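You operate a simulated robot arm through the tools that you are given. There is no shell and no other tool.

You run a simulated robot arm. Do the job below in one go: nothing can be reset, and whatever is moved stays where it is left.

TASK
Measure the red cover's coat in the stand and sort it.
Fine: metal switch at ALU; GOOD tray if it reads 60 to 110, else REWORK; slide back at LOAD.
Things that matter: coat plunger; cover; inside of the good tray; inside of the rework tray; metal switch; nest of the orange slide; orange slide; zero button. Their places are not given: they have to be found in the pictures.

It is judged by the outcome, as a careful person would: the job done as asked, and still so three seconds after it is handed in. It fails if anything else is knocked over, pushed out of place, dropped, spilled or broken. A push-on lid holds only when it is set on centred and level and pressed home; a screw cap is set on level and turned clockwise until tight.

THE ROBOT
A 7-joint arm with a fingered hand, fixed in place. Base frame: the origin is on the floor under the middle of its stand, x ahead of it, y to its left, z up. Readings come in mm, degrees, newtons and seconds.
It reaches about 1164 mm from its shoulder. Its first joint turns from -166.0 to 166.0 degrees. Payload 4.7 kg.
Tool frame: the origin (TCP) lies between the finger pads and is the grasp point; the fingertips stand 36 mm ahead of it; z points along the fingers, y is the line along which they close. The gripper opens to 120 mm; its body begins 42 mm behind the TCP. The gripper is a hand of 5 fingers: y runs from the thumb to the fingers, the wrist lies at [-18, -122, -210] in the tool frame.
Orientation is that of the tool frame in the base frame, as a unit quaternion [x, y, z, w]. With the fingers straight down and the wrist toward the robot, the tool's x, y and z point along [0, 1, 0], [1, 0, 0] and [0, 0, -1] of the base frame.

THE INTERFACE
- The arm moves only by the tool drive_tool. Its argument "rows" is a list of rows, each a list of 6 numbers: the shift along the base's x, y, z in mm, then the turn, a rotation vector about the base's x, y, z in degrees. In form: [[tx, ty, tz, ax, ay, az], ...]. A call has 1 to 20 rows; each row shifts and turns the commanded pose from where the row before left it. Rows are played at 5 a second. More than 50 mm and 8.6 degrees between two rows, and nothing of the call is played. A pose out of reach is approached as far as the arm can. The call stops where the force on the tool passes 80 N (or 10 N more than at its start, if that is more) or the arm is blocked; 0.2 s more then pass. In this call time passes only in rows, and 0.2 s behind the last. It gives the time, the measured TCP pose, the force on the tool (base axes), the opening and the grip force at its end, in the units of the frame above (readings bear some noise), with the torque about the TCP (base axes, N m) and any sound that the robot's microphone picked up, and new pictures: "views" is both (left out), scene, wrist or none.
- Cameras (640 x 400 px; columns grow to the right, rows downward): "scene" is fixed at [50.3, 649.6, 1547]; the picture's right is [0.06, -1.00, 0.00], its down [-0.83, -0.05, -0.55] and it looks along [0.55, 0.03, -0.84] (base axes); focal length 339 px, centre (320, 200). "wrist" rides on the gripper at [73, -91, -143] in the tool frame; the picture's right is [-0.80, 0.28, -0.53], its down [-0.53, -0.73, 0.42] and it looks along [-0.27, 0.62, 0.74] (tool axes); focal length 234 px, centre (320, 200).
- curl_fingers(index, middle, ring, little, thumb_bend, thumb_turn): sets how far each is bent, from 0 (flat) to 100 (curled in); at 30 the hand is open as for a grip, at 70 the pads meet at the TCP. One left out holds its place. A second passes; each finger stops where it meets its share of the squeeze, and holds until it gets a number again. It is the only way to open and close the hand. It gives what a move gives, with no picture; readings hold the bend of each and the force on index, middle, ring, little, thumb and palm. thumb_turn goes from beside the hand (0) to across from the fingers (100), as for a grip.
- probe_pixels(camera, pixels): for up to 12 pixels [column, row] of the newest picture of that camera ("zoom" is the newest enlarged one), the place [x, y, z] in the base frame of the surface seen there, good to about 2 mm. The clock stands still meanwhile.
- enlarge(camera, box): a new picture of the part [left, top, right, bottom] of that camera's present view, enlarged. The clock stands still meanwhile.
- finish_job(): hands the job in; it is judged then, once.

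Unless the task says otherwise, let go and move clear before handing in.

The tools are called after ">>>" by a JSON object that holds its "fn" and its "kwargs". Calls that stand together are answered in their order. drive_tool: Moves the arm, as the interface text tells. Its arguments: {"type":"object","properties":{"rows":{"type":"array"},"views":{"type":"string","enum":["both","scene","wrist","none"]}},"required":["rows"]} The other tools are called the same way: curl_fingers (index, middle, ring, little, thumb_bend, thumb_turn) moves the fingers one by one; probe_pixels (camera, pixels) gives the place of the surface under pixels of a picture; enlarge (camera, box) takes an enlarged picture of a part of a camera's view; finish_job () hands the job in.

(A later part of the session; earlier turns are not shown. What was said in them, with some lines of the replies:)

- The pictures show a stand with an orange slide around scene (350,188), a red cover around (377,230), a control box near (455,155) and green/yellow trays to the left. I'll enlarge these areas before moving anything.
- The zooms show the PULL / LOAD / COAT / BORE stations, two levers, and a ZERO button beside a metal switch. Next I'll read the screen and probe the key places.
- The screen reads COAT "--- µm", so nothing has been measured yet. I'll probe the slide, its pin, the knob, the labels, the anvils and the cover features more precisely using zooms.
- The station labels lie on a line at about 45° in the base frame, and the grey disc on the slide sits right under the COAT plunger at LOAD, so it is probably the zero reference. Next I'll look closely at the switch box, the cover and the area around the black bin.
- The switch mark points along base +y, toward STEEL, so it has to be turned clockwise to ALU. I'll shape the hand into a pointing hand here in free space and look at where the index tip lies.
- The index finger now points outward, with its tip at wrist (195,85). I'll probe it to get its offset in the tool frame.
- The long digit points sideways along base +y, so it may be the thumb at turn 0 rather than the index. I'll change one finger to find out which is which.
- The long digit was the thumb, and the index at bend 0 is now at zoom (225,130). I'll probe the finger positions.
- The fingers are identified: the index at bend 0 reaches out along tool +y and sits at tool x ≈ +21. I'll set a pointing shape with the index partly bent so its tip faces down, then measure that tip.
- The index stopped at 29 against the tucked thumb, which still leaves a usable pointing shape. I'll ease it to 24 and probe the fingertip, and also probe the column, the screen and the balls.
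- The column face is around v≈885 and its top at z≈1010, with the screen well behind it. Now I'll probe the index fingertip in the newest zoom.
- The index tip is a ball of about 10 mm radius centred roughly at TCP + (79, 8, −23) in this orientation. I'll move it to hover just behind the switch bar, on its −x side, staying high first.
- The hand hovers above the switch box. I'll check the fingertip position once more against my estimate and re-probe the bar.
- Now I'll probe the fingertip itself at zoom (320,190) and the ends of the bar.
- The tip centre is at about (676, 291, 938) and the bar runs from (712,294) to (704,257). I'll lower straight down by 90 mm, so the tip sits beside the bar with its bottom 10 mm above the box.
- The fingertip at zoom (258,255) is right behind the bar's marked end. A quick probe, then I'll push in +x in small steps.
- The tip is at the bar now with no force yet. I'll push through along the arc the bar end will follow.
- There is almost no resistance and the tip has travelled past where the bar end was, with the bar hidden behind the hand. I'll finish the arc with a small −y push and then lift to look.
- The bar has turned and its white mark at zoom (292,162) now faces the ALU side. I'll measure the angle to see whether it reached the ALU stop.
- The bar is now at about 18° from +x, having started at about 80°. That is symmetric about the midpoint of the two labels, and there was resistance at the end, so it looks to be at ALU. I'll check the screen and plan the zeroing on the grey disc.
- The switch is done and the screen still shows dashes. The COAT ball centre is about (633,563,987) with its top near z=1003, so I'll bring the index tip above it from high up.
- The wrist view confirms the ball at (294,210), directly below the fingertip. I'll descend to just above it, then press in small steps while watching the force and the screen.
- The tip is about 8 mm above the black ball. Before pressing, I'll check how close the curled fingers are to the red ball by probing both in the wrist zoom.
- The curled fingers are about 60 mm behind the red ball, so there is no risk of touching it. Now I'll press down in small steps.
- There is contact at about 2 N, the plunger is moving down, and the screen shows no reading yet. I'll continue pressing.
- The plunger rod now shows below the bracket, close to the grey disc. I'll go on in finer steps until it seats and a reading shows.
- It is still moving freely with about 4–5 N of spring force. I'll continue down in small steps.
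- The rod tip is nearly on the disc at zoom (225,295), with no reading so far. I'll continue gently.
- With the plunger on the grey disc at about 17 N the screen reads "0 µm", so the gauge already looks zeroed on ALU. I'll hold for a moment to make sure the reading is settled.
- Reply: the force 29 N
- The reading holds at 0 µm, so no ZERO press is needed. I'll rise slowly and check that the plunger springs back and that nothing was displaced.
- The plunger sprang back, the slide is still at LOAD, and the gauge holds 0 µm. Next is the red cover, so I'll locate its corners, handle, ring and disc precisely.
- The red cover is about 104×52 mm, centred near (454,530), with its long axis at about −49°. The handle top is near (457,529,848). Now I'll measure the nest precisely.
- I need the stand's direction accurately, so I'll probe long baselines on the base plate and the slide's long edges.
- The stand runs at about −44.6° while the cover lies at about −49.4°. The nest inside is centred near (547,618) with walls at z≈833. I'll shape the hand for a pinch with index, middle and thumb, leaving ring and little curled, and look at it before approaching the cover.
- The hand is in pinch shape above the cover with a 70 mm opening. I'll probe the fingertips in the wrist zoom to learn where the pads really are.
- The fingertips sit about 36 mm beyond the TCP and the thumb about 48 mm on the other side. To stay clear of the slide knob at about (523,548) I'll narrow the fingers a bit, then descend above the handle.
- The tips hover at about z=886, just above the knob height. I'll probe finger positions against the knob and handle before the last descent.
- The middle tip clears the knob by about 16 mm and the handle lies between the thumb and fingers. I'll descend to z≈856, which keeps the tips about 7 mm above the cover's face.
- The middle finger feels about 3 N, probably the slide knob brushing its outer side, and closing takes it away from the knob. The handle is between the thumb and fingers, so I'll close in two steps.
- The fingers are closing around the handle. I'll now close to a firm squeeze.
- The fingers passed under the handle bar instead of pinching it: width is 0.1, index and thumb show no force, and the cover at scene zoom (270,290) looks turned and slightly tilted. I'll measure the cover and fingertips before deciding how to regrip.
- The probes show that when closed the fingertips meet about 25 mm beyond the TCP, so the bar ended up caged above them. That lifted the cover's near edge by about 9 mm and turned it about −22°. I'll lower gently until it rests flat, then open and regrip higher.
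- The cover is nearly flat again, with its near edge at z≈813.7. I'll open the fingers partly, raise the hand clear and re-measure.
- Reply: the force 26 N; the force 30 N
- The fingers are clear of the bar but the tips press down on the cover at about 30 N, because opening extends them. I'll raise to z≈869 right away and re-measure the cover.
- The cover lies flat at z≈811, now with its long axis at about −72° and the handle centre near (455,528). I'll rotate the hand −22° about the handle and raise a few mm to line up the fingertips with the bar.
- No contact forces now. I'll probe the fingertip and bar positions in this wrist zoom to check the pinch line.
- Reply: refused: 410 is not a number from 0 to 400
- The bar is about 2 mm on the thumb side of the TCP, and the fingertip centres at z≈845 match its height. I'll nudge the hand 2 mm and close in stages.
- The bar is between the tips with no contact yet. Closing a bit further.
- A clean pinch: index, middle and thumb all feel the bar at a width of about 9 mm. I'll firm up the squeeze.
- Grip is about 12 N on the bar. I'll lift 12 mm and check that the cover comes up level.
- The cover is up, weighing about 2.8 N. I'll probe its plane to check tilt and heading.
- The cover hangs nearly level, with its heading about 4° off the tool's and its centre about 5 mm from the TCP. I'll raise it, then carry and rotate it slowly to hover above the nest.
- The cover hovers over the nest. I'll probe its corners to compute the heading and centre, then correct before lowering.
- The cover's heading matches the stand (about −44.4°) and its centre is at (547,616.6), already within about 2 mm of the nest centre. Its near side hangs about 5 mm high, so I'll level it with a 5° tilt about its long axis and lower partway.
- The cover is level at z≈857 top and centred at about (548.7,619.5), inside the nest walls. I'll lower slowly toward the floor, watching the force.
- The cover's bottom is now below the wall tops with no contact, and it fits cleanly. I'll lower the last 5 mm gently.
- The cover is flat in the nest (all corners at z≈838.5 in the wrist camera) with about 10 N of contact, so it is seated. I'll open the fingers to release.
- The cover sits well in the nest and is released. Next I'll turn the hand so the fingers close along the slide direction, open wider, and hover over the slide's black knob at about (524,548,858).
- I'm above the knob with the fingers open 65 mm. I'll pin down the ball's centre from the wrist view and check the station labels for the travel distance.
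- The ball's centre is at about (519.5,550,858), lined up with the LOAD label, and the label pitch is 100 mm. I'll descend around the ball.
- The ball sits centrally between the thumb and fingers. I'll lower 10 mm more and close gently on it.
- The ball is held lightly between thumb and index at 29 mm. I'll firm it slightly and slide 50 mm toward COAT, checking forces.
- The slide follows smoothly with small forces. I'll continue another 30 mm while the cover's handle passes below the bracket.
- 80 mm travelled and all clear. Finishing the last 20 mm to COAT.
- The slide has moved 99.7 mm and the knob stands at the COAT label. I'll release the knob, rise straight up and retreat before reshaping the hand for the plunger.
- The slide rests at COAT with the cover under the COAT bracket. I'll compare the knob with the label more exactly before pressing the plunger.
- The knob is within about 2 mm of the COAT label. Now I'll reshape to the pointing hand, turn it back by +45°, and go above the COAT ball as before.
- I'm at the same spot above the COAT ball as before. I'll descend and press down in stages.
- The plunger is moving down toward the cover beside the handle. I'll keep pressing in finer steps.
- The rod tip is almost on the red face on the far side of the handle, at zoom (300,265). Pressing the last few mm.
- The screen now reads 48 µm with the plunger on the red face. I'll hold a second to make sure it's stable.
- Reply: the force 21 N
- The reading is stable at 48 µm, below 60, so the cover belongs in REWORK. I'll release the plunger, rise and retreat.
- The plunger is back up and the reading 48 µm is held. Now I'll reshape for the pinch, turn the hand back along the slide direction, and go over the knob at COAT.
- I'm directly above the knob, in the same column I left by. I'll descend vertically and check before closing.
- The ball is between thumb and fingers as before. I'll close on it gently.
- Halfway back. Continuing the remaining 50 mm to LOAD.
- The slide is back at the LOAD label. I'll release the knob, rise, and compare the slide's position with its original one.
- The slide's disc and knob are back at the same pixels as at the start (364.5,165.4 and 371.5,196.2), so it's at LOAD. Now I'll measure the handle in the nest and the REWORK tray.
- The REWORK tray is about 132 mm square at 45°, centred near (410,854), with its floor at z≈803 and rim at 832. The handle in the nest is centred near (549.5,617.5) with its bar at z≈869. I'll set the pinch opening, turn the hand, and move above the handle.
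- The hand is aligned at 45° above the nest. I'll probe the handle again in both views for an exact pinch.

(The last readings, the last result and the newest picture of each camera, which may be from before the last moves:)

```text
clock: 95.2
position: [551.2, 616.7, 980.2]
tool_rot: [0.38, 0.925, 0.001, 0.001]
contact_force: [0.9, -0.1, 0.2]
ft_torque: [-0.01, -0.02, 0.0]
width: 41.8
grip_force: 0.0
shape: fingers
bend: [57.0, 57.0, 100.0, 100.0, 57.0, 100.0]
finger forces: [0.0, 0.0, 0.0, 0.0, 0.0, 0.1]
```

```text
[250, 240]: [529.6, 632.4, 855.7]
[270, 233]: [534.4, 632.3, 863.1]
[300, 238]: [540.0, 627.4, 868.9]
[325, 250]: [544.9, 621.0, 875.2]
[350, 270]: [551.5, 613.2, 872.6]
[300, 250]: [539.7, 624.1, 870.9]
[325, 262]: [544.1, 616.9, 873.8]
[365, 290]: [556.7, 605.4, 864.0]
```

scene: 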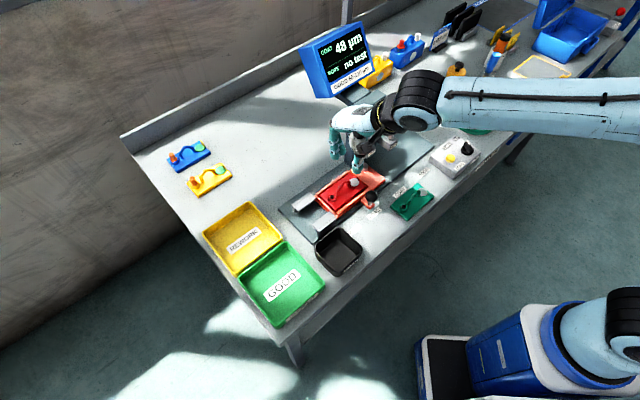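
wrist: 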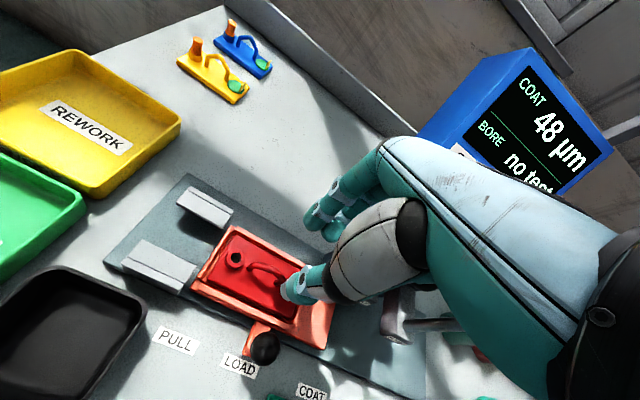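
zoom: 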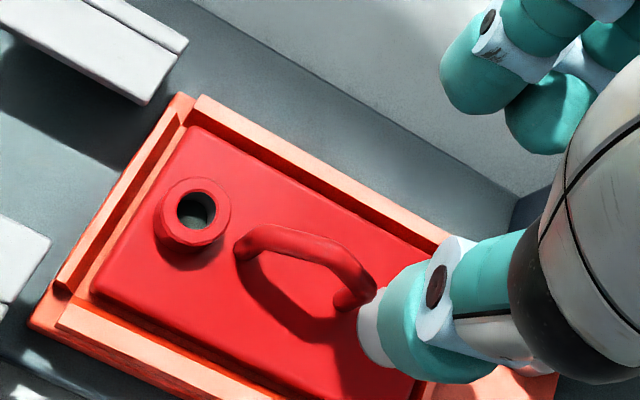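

The bar's centre is at about (546,618.6). I'll shift onto it and descend to pinch height in two steps.

>>> {"fn": "drive_tool", "kwargs": {"rows": [[-5.2, 1.9, -20, 0, 0, 0], [0, 0, -25, 0, 0, 0], [0, 0, -20, 0, 0, 0], [0, 0, -12, 0, 0, 0]]}}

>>> {"fn": "enlarge", "kwargs": {"camera": "wrist", "box": [240, 190, 360, 290]}}

>>> {"fn": "enlarge", "kwargs": {"camera": "scene", "box": [320, 140, 400, 205]}}

```text
clock: 96.2
position: [544.8, 619.4, 899.7]
tool_rot: [0.38, 0.925, 0.0, 0.001]
contact_force: [-0.8, 0.2, 1.9]
ft_torque: [0.05, 0.0, 0.0]
width: 41.9
grip_force: 0.0
shape: fingers
bend: [57.0, 57.0, 100.0, 100.0, 57.0, 100.0]
finger forces: [0.1, 0.0, 0.0, 0.1, 0.1, 0.0]
```

scene: 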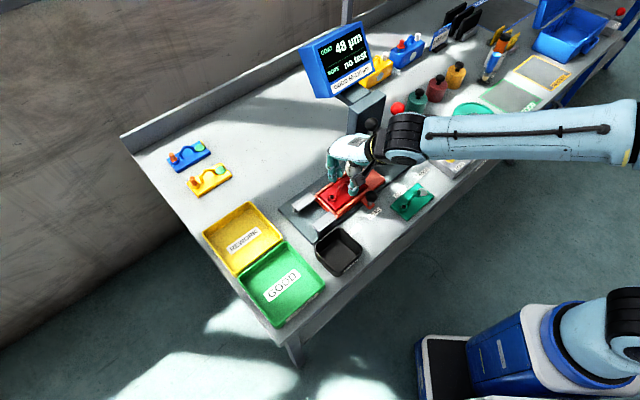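
wrist: 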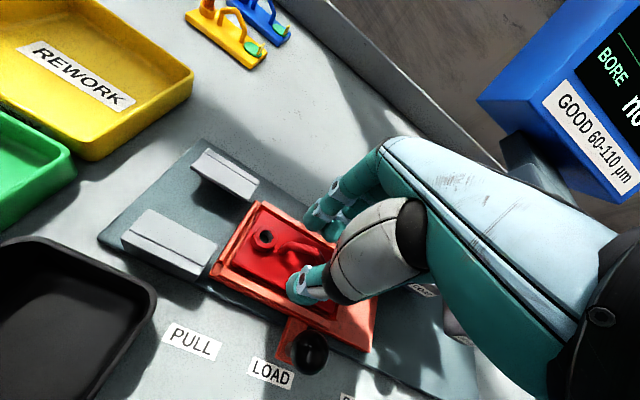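

```text
4.00 times, centred on (300, 240) of wrist
```

zoom: 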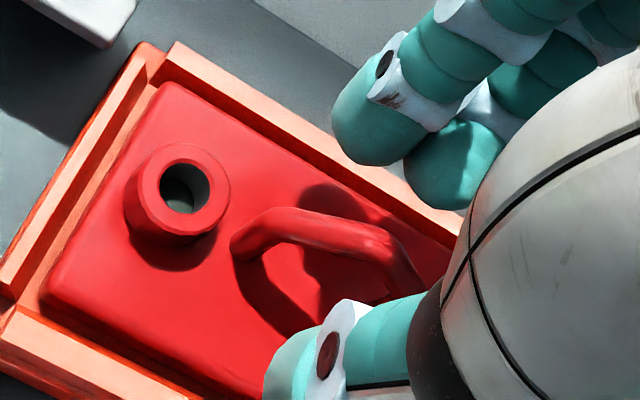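

```text
6.15 times, centred on (360, 172) of scene
```

zoom: 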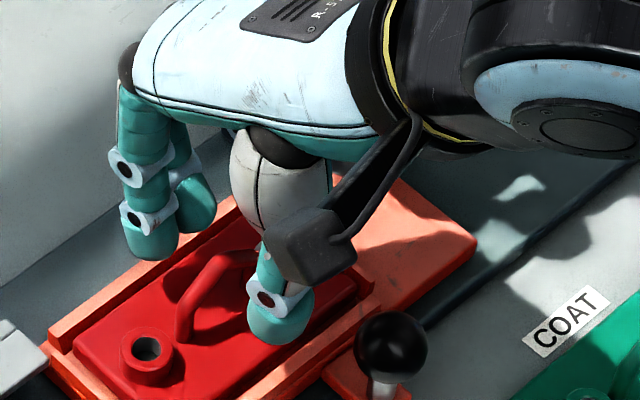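

The bar is between the thumb and fingers with no contact. I'll lower 3 mm and close in stages.

>>> {"fn": "drive_tool", "kwargs": {"rows": [[0.5, -0.3, -3, 0, 0, 0]], "views": "none"}}

>>> {"fn": "curl_fingers", "kwargs": {"index": 65, "middle": 65, "thumb_bend": 66}}

>>> {"fn": "curl_fingers", "kwargs": {"index": 69, "middle": 69, "thumb_bend": 71}}

>>> {"fn": "drive_tool", "kwargs": {"rows": [[0, 0, 0, 0, 0, 0]], "views": "wrist"}}

>>> {"fn": "enlarge", "kwargs": {"camera": "wrist", "box": [240, 190, 360, 290]}}

```text
clock: 96.6
position: [546.4, 619.3, 898.2]
tool_rot: [0.38, 0.925, 0.0, 0.0]
contact_force: [0.6, 0.2, -0.4]
ft_torque: [0.01, 0.02, 0.01]
width: 42.2
grip_force: 0.1
shape: fingers
bend: [57.0, 57.0, 100.0, 100.0, 57.0, 100.0]
finger forces: [0.1, 0.0, 0.1, 0.0, 0.0, 0.1]
```

```text
clock: 97.6
position: [546.7, 619.0, 898.6]
tool_rot: [0.379, 0.925, 0.0, 0.0]
contact_force: [-1.0, -0.3, -0.2]
ft_torque: [0.02, 0.04, -0.05]
width: 17.2
grip_force: 0.1
shape: fingers
bend: [65.0, 65.0, 100.0, 100.0, 66.0, 100.0]
finger forces: [0.1, 0.1, 0.1, 0.1, 0.0, 0.0]
```

```text
clock: 98.6
position: [545.5, 619.2, 897.8]
tool_rot: [0.379, 0.925, -0.001, 0.0]
contact_force: [-0.2, -0.1, -0.9]
ft_torque: [0.04, -0.01, 0.01]
width: 8.8
grip_force: 1.7
shape: fingers
bend: [68.0, 68.0, 100.0, 100.0, 69.0, 100.0]
finger forces: [1.1, 0.7, 0.0, 0.1, 2.3, 0.0]
```

```text
clock: 99.0
position: [546.4, 620.4, 898.1]
tool_rot: [0.38, 0.925, 0.0, 0.001]
contact_force: [-0.5, -0.3, -0.1]
ft_torque: [-0.02, -0.02, -0.01]
width: 9.0
grip_force: 2.7
shape: fingers
bend: [68.0, 68.0, 100.0, 100.0, 69.0, 100.0]
finger forces: [1.1, 0.8, 0.1, 0.0, 2.2, 0.0]
```

wrist: 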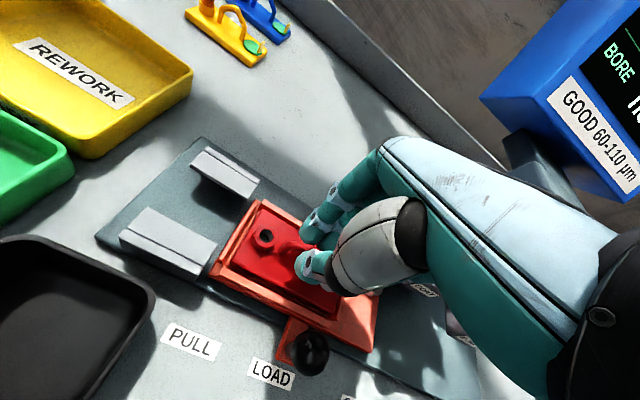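

```text
4.00 times, centred on (300, 240) of wrist
```

zoom: 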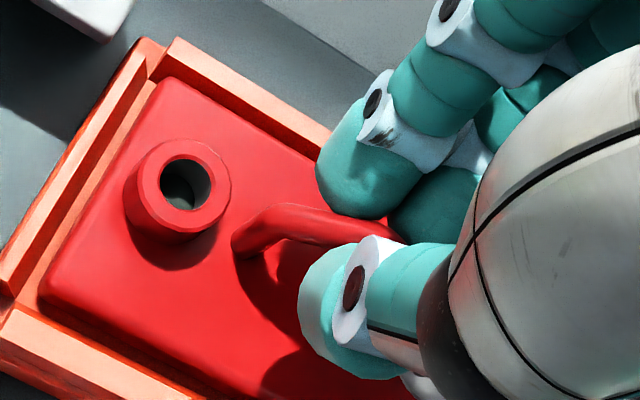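

All three fingers hold the bar at 9 mm. I'll firm up the grip and lift slowly.

>>> {"fn": "curl_fingers", "kwargs": {"index": 73, "middle": 74, "thumb_bend": 76}}

>>> {"fn": "drive_tool", "kwargs": {"rows": [[0, 0, 4, 0, 0, 0], [0, 0, 5, 0, 0, 0], [0, 0, 8, 0, 0, 0], [0, 0, 10, 0, 0, 0]]}}

>>> {"fn": "enlarge", "kwargs": {"camera": "scene", "box": [310, 140, 406, 215]}}

>>> {"fn": "enlarge", "kwargs": {"camera": "wrist", "box": [200, 190, 360, 310]}}

```text
clock: 100.0
position: [546.9, 620.1, 898.2]
tool_rot: [0.379, 0.925, -0.002, 0.001]
contact_force: [0.0, 0.1, 1.0]
ft_torque: [0.04, 0.0, 0.02]
width: 6.4
grip_force: 11.2
shape: fingers
bend: [72.0, 72.0, 100.0, 100.0, 69.0, 100.0]
finger forces: [5.3, 5.7, 0.0, 0.0, 11.4, 0.1]
```

```text
clock: 101.0
position: [547.4, 619.7, 925.1]
tool_rot: [0.379, 0.925, 0.0, 0.0]
contact_force: [-0.3, 0.0, -3.0]
ft_torque: [-0.01, 0.0, 0.0]
width: 6.3
grip_force: 10.4
shape: fingers
bend: [72.0, 73.0, 100.0, 100.0, 71.0, 100.0]
finger forces: [5.6, 4.8, 0.0, 0.0, 11.0, 0.0]
```

scene: 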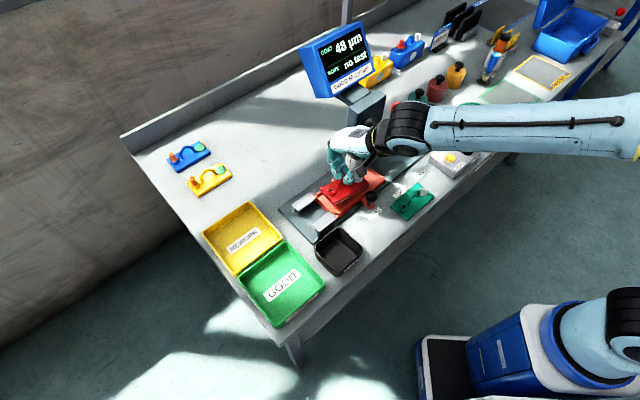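
wrist: 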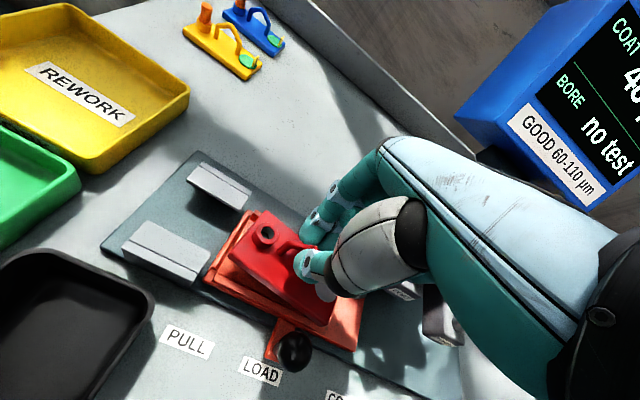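

```text
5.33 times, centred on (358, 178) of scene
```

zoom: 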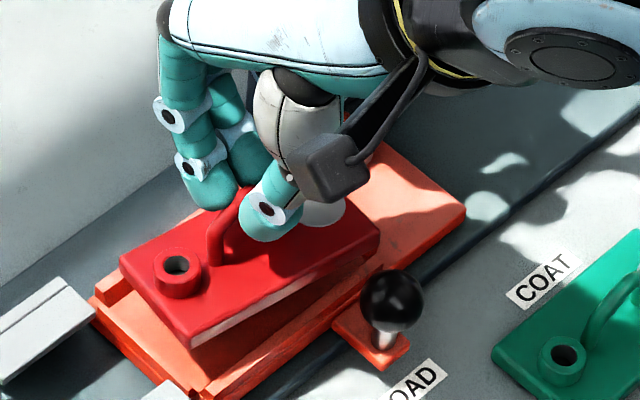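

```text
3.33 times, centred on (280, 250) of wrist
```

zoom: 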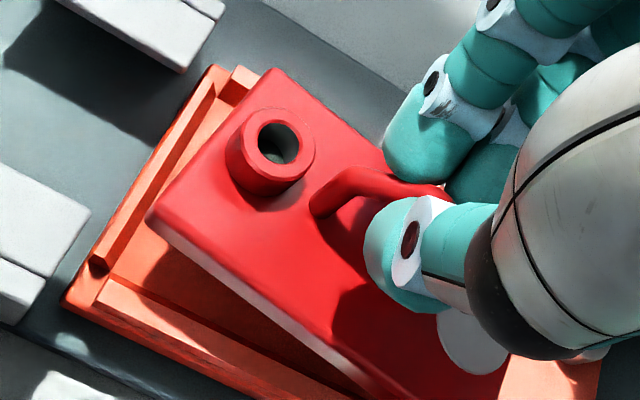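

The cover is lifted. I'll check its tilt by probing its face.

>>> {"fn": "probe_pixels", "kwargs": {"camera": "zoom", "pixels": [[270, 80], [160, 210], [200, 180], [300, 260], [360, 330], [340, 130], [230, 220], [430, 370], [375, 380], [290, 300]]}}

>>> {"fn": "enlarge", "kwargs": {"camera": "scene", "box": [310, 140, 406, 215]}}

>>> {"fn": "probe_pixels", "kwargs": {"camera": "zoom", "pixels": [[122, 260], [195, 340], [375, 245], [200, 320], [280, 285], [355, 240], [145, 255], [170, 230], [330, 255], [378, 225]]}}

```text
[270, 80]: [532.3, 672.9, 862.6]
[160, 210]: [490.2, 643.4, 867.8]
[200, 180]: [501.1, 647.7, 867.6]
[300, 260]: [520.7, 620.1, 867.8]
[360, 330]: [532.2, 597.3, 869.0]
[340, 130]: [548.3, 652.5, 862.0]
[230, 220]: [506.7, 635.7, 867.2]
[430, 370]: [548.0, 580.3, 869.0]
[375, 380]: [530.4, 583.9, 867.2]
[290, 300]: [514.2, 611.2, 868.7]
```

```text
5.33 times, centred on (358, 178) of scene
```

zoom: 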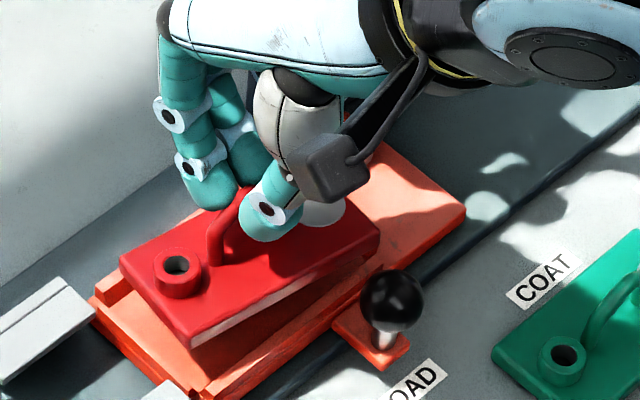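

```text
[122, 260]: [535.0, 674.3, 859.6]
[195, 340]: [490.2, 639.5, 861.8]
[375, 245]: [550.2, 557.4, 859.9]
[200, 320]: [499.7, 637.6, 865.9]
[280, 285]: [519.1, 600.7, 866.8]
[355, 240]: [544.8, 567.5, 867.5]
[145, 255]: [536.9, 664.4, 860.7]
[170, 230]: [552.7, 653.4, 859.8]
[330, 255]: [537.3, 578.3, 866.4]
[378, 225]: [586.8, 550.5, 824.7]
```

The cover hangs level lengthwise but is yawed about −9° with its near side about 6 mm high. I'll raise it and carry it over the REWORK tray while correcting yaw and tilt.

>>> {"fn": "drive_tool", "kwargs": {"rows": [[0, 0, 15, 0, 0, 0], [0, 0, 20, 0, 0, 0], [0, 0, 20, 0, 0, 0], [-5, 9, 5, 0, 0, 1.1], [-9, 15, 0, 0, 0, 1.1], [-9, 15.5, 0, 0, 0, 1.1], [-9, 15.5, 0, 0, 0, 1.1], [-9, 15.5, 0, 0, 0, 1.1], [-9, 15.5, 0, 0, 0, 1.1], [-9, 15.5, 0, 0, 0, 1.1], [-9, 15.5, 0, 0, 0, 1.1], [-9, 15.5, 0, 0.7, -0.7, 0], [-9, 15.5, 0, 0.7, -0.7, 0], [-9, 15.5, 0, 0.7, -0.7, 0], [-9, 15.5, 0, 0.7, -0.7, 0], [-9, 15.5, 0, 0.7, -0.7, 0], [-9, 15.5, 0, 0.4, -0.4, 0], [-8, 15, 0, 0, 0, 0], [-7, 10, 0, 0, 0, 0]]}}

>>> {"fn": "enlarge", "kwargs": {"camera": "scene", "box": [180, 170, 308, 290]}}

>>> {"fn": "enlarge", "kwargs": {"camera": "wrist", "box": [180, 170, 380, 330]}}

```text
clock: 105.0
position: [408.6, 855.0, 985.1]
tool_rot: [0.307, 0.95, 0.042, 0.022]
contact_force: [0.7, 0.0, -2.5]
ft_torque: [-0.01, 0.04, 0.03]
width: 6.0
grip_force: 10.1
shape: fingers
bend: [72.0, 73.0, 100.0, 100.0, 71.0, 100.0]
finger forces: [5.2, 4.5, 0.0, 0.0, 10.6, 0.1]
```

scene: 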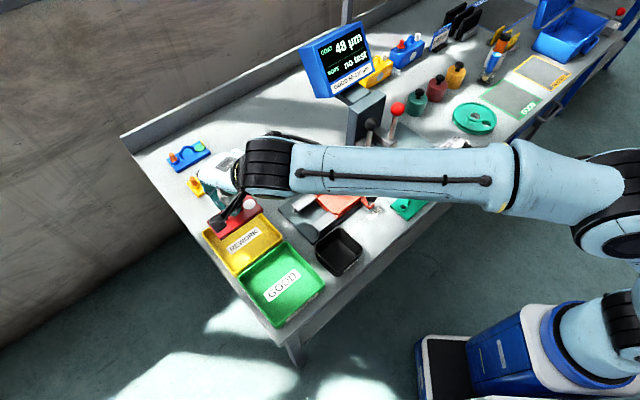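
wrist: 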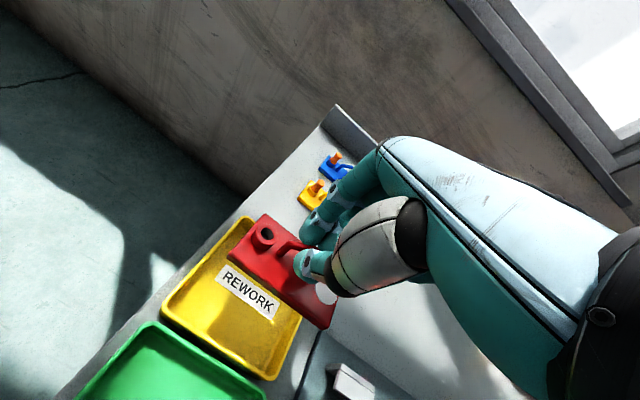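

```text
3.33 times, centred on (244, 230) of scene
```

zoom: 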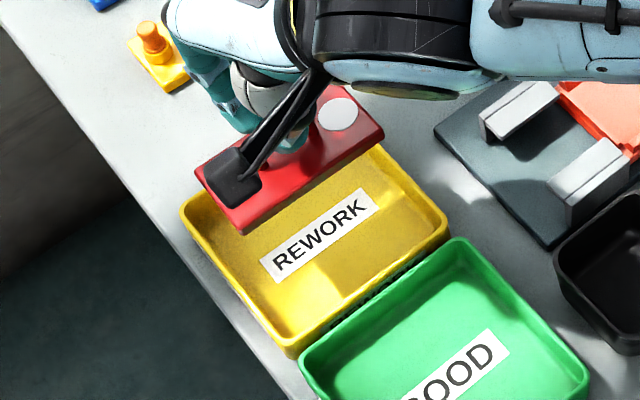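

```text
2.50 times, centred on (280, 250) of wrist
```

zoom: 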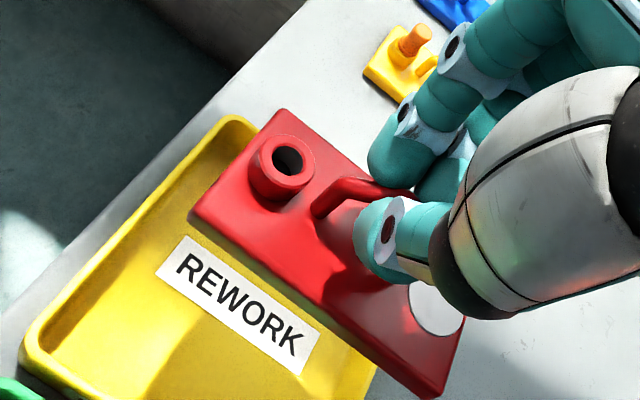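

The cover is over the REWORK tray. I'll probe its corners to confirm centring over the tray floor before lowering.

>>> {"fn": "probe_pixels", "kwargs": {"camera": "zoom", "pixels": [[280, 113], [198, 210], [428, 390], [460, 335], [300, 250], [370, 320], [230, 190], [340, 150], [235, 120], [30, 345], [240, 280], [360, 385]]}}

>>> {"fn": "enlarge", "kwargs": {"camera": "scene", "box": [195, 190, 291, 280]}}

>>> {"fn": "probe_pixels", "kwargs": {"camera": "zoom", "pixels": [[148, 115], [200, 240], [210, 215], [395, 118], [380, 110], [300, 150], [250, 185], [340, 90], [150, 170], [480, 210], [290, 345], [160, 185]]}}

```text
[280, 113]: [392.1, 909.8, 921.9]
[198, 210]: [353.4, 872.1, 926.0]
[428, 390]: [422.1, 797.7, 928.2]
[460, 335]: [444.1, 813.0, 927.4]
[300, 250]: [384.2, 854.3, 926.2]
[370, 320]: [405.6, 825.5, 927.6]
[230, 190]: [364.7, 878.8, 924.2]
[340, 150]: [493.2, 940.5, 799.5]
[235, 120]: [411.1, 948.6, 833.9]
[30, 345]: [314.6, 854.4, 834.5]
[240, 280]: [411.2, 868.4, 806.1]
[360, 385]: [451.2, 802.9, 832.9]
```

```text
4.44 times, centred on (243, 235) of scene
```

zoom: 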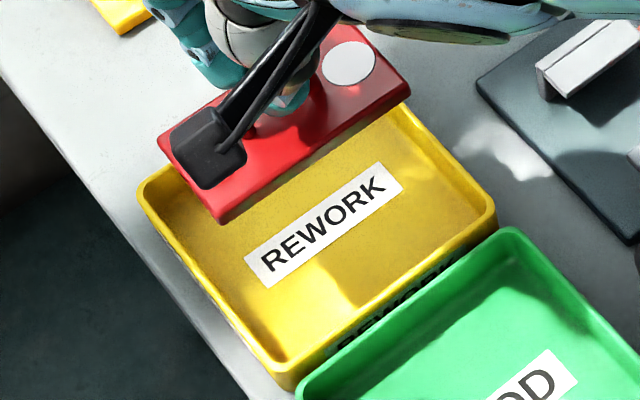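

```text
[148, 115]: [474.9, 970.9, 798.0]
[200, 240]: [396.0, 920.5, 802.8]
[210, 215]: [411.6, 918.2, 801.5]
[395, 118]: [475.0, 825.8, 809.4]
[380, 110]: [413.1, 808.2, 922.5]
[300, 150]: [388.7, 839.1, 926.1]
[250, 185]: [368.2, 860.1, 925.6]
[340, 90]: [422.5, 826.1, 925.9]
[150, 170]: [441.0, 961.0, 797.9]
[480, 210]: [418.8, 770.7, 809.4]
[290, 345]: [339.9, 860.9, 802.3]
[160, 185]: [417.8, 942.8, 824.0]
```

The cover is centred at about (407.5,853) with its sides parallel to the tray. I'll nudge 2 mm and lower into the tray.

>>> {"fn": "drive_tool", "kwargs": {"rows": [[1, 0.5, -18, 0, 0, 0], [1, 0.5, -20, 0, 0, 0], [0, 0, -20, 0, 0, 0], [0, 0, -18, 0, 0, 0], [0, 0, -12, 0, 0, 0], [0, 0, -6, 0, 0, 0]]}}

>>> {"fn": "enlarge", "kwargs": {"camera": "wrist", "box": [180, 170, 380, 330]}}

>>> {"fn": "probe_pixels", "kwargs": {"camera": "zoom", "pixels": [[280, 113], [200, 210], [428, 385], [455, 335], [300, 250], [370, 320], [230, 190]]}}

>>> {"fn": "enlarge", "kwargs": {"camera": "scene", "box": [195, 190, 291, 280]}}

```text
clock: 106.4
position: [410.5, 855.1, 891.6]
tool_rot: [0.307, 0.95, 0.042, 0.022]
contact_force: [0.2, -0.7, -1.9]
ft_torque: [0.01, 0.01, 0.0]
width: 5.9
grip_force: 10.6
shape: fingers
bend: [72.0, 73.0, 100.0, 100.0, 71.0, 100.0]
finger forces: [5.3, 4.6, 0.0, 0.0, 10.5, 0.0]
```

scene: 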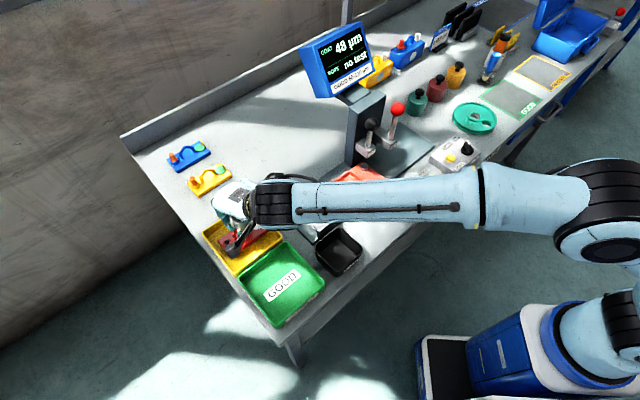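
wrist: 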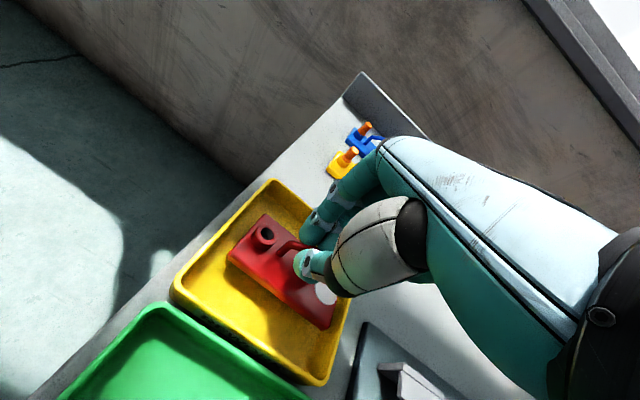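

```text
2.50 times, centred on (280, 250) of wrist
```

zoom: 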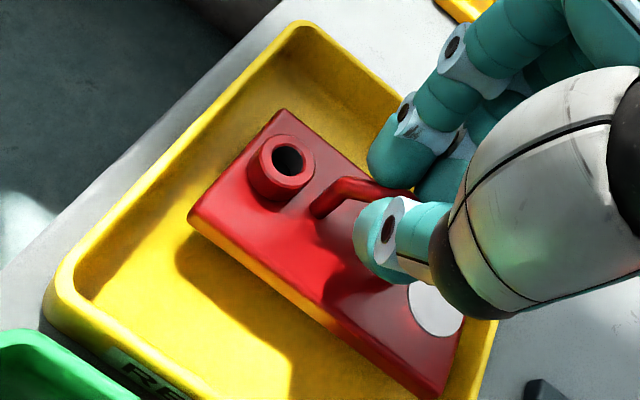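

```text
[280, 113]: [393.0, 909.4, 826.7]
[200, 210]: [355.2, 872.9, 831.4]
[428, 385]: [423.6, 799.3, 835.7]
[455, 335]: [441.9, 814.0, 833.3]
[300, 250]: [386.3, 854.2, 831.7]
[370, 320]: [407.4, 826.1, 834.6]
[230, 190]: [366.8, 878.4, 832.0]
```

```text
4.44 times, centred on (243, 235) of scene
```

zoom: 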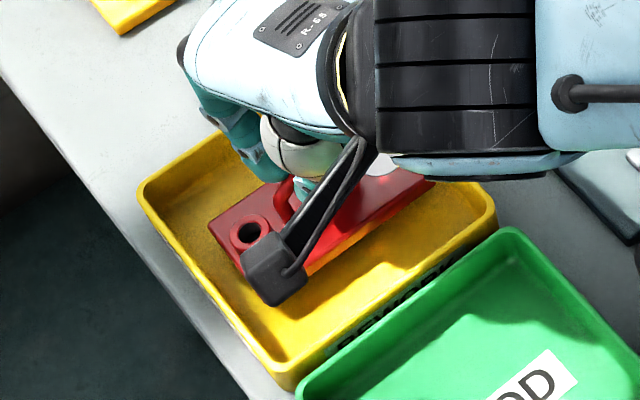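

The cover is inside the tray walls with about 15 mm to go. Lowering gently to the floor.

>>> {"fn": "drive_tool", "kwargs": {"rows": [[0, 0, -5, 0, 0, 0], [0, 0, -4, 0, 0, 0], [0, 0, -2, 0, 0, 0]], "views": "none"}}

>>> {"fn": "drive_tool", "kwargs": {"rows": [[0, 0, -1.5, 0, 0, 0], [0, 0, -1.5, 0, 0, 0]]}}

>>> {"fn": "enlarge", "kwargs": {"camera": "wrist", "box": [180, 170, 380, 330]}}

>>> {"fn": "probe_pixels", "kwargs": {"camera": "zoom", "pixels": [[280, 115], [202, 210], [428, 385], [455, 335], [300, 250], [370, 320], [230, 190], [150, 300]]}}

```text
clock: 107.2
position: [411.8, 854.9, 879.4]
tool_rot: [0.308, 0.95, 0.043, 0.022]
contact_force: [0.9, -0.5, -2.0]
ft_torque: [-0.02, 0.0, 0.01]
width: 5.9
grip_force: 10.5
shape: fingers
bend: [72.0, 73.0, 100.0, 100.0, 71.0, 100.0]
finger forces: [5.9, 4.8, 0.0, 0.0, 10.7, 0.0]
```

```text
clock: 107.8
position: [412.6, 855.6, 878.0]
tool_rot: [0.307, 0.95, 0.043, 0.023]
contact_force: [-0.6, -0.6, -0.3]
ft_torque: [0.02, -0.02, 0.0]
width: 5.8
grip_force: 11.2
shape: fingers
bend: [72.0, 73.0, 100.0, 100.0, 71.0, 100.0]
finger forces: [6.1, 5.0, 0.1, 0.0, 11.8, 0.0]
```

scene: 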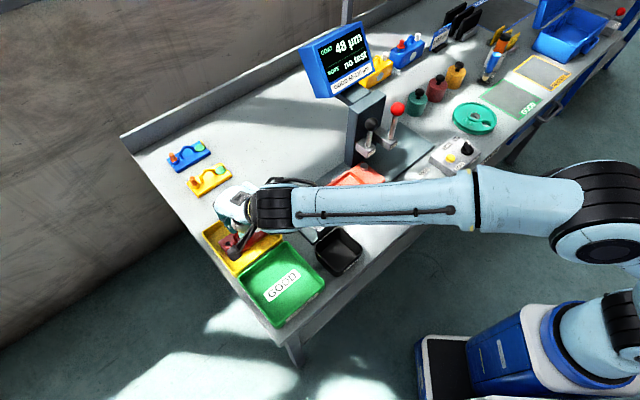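
wrist: 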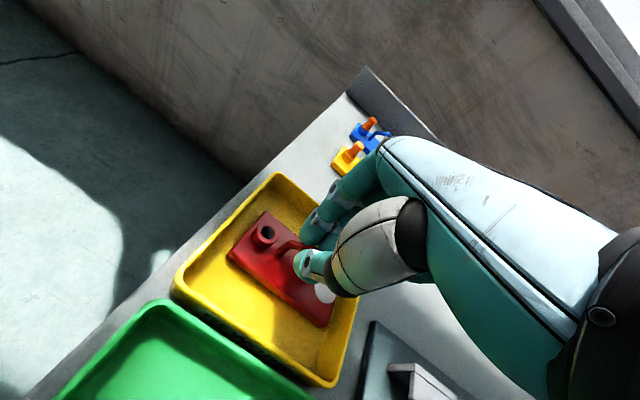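

```text
2.50 times, centred on (280, 250) of wrist
```

zoom: 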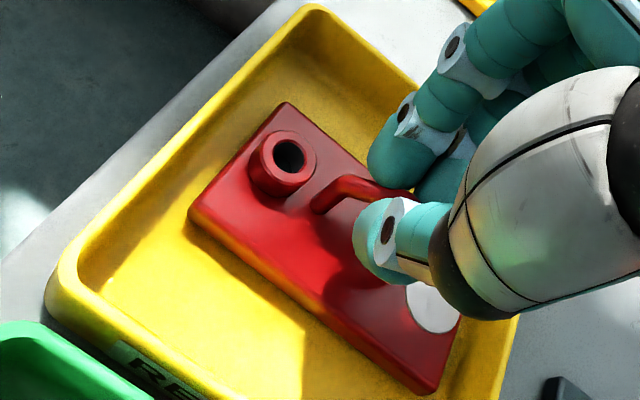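

```text
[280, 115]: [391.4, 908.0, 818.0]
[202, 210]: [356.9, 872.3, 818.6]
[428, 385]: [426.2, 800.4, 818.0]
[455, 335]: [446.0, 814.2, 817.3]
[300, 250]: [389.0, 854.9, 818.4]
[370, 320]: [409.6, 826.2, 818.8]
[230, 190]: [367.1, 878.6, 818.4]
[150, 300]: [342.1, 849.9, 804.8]
```

The cover is level at z≈818 with its weight now on the tray floor (force went from −2.5 to −0.3 N). One more mm, then I'll release.

>>> {"fn": "drive_tool", "kwargs": {"rows": [[0, 0, -1.2, 0, 0, 0]], "views": "none"}}

>>> {"fn": "curl_fingers", "kwargs": {"index": 66, "middle": 66, "thumb_bend": 64}}

>>> {"fn": "curl_fingers", "kwargs": {"index": 57, "middle": 57, "thumb_bend": 55}}

>>> {"fn": "drive_tool", "kwargs": {"rows": [[0, 0, 8, 0, 0, 0], [0, 0, 15, 0, 0, 0], [0, 0, 30, 0, 0, 0], [0, 0, 40, 0, 0, 0], [0, 0, 40, 0, 0, 0]]}}

>>> {"fn": "enlarge", "kwargs": {"camera": "wrist", "box": [180, 170, 380, 330]}}

```text
clock: 108.2
position: [411.4, 855.9, 875.3]
tool_rot: [0.307, 0.95, 0.043, 0.022]
contact_force: [-0.4, 0.3, 0.3]
ft_torque: [0.03, 0.0, 0.04]
width: 5.5
grip_force: 11.7
shape: fingers
bend: [72.0, 73.0, 100.0, 100.0, 71.0, 100.0]
finger forces: [6.2, 5.1, 0.1, 0.0, 11.9, 0.0]
```

```text
clock: 109.2
position: [410.7, 856.2, 875.5]
tool_rot: [0.307, 0.95, 0.042, 0.022]
contact_force: [0.1, 0.8, -0.5]
ft_torque: [0.02, 0.0, -0.02]
width: 17.6
grip_force: 0.0
shape: fingers
bend: [66.0, 66.0, 100.0, 100.0, 64.0, 100.0]
finger forces: [0.0, 0.0, 0.0, 0.1, 0.0, 0.0]
```

```text
clock: 110.2
position: [412.6, 856.3, 874.3]
tool_rot: [0.308, 0.95, 0.043, 0.023]
contact_force: [-0.2, -1.4, 0.4]
ft_torque: [0.03, -0.01, 0.0]
width: 45.7
grip_force: 0.1
shape: fingers
bend: [56.0, 56.0, 100.0, 100.0, 55.0, 100.0]
finger forces: [0.0, 0.0, 0.0, 0.0, 0.1, 0.0]
```

```text
clock: 111.4
position: [414.3, 856.2, 1007.5]
tool_rot: [0.307, 0.951, 0.041, 0.022]
contact_force: [1.3, -0.3, -0.8]
ft_torque: [0.04, 0.05, -0.01]
width: 45.9
grip_force: 0.0
shape: fingers
bend: [56.0, 56.0, 100.0, 100.0, 55.0, 100.0]
finger forces: [0.0, 0.0, 0.0, 0.1, 0.1, 0.1]
```

scene: 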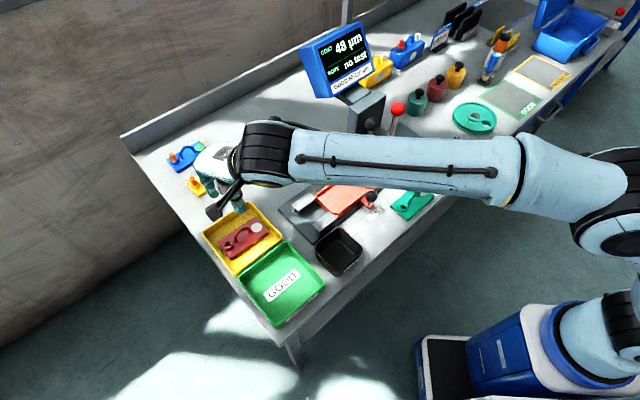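
wrist: 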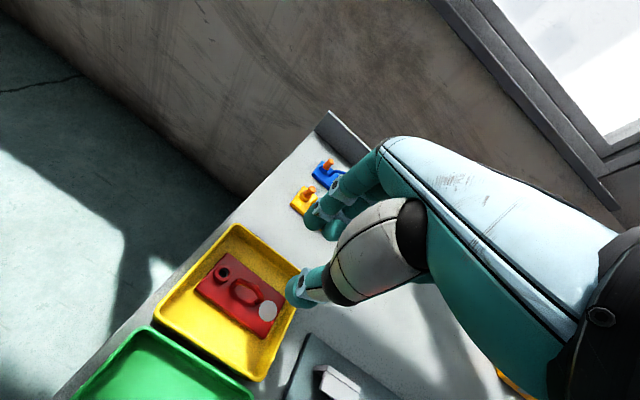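

```text
2.50 times, centred on (280, 250) of wrist
```

zoom: 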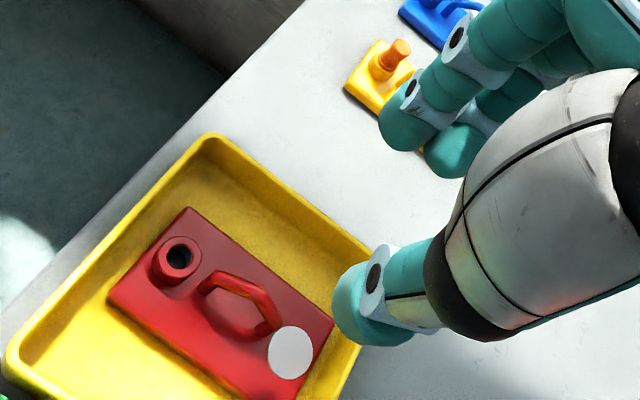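

The red cover lies flat in the REWORK tray and is released. I'll move the arm up and clear, then do a final check of the whole bench.

>>> {"fn": "drive_tool", "kwargs": {"rows": [[0, 0, 45, 0, 0, 0], [0, 0, 45, 0, 0, 0], [0, 0, 45, 0, 0, 0], [0, 0, 40, -2, 2, 0], [0, -45, 0, -1.9, 1.9, 0], [0, -45, 0, 0, 0, 0], [0, -45, 0, 0, 0, -7], [0, -45, 0, 0, 0, -7], [0, -45, 0, 0, 0, -7], [0, -45, 0, 0, 0, -7], [0, -45, 0, 0, 0, -7], [0, -45, 0, 0, 0, -7], [0, -45, 0, 0, 0, -7], [0, -20, 0, 0, 0, -5]]}}

>>> {"fn": "enlarge", "kwargs": {"camera": "scene", "box": [190, 140, 350, 340]}}

>>> {"fn": "enlarge", "kwargs": {"camera": "scene", "box": [300, 90, 490, 230]}}

```text
clock: 114.4
position: [413.2, 429.1, 1186.7]
tool_rot: [0.707, 0.707, 0.0, 0.0]
contact_force: [-0.2, -0.2, 0.1]
ft_torque: [0.0, 0.02, 0.01]
width: 46.1
grip_force: 0.1
shape: fingers
bend: [56.0, 56.0, 100.0, 100.0, 55.0, 100.0]
finger forces: [0.1, 0.0, 0.0, 0.0, 0.0, 0.0]
```

scene: 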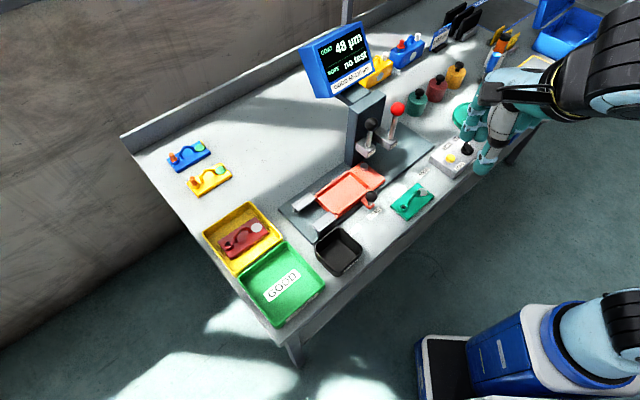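
wrist: 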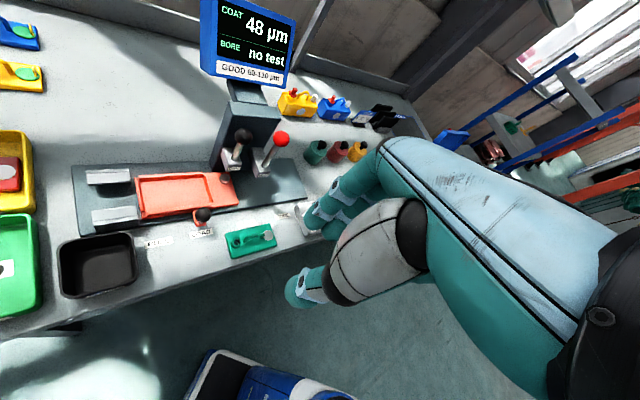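

```text
2.00 times, centred on (270, 240) of scene
```

zoom: 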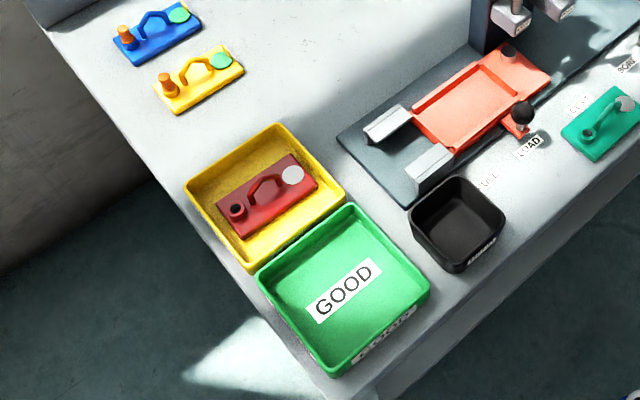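

```text
2.86 times, centred on (395, 160) of scene
```

zoom: 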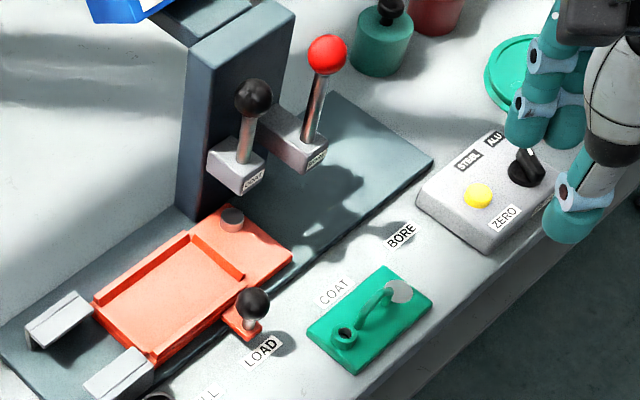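

The cover is in REWORK, the slide is at LOAD, and nothing else has moved. One last close look at the switch and the slide against its label.

>>> {"fn": "enlarge", "kwargs": {"camera": "scene", "box": [436, 125, 484, 165]}}

>>> {"fn": "enlarge", "kwargs": {"camera": "scene", "box": [305, 155, 401, 215]}}

```text
10.00 times, centred on (460, 145) of scene
```

zoom: 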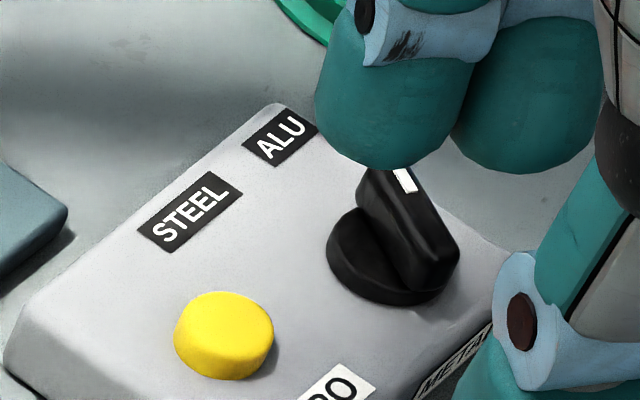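

```text
6.67 times, centred on (353, 185) of scene
```

zoom: 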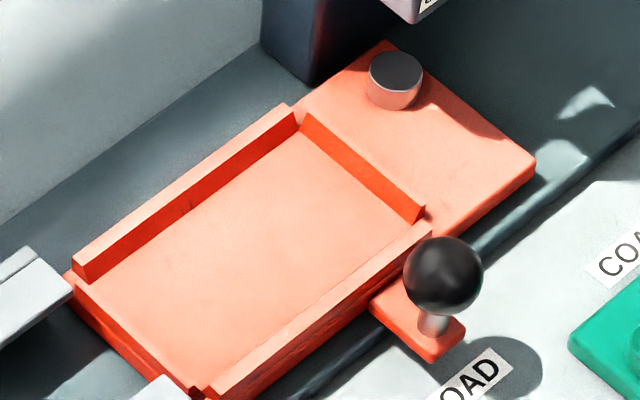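

The slide zoom looks the same as the first one (disc at (397,70), knob at (444,275)), so it's at LOAD. The switch mark is still at the ALU end, the reading was 48 µm, and the red cover lies in REWORK with the hand clear. I'm handing the job in.

>>> {"fn": "finish_job", "kwargs": {}}

```text
The job is handed in.
```

The red cover's coat read 48 µm, below the 60–110 range, so I put it in the REWORK tray. The job is handed in, but no verdict came back.

- **Metal switch:** I turned it from STEEL to ALU before measuring, and it was still at ALU in the last picture.
- **Zero check:** with the slide at LOAD, the COAT plunger sits over the grey disc on the slide, which I took as the zero reference. It read 0 µm there, so I did not press ZERO.
- **Measurement:** I set the cover in the nest, moved the slide to COAT and pressed the plunger onto the red face. The reading held steady at 48 µm.
- **End state:** the slide is back at LOAD, in the same place as in the first pictures. The cover lies flat in REWORK, and the hand is clear.

My first grip on the cover went wrong. The fingers closed under the handle, tipped one edge up about 9 mm and turned the cover about 22° on the bench. While I was opening the hand to let go, the fingertips pressed on the cover with about 30 N. I set it down flat and took a proper grip; I saw no damage in the pictures. During that first grip a finger also brushed the slide's knob with about 3 N, but the slide did not move.
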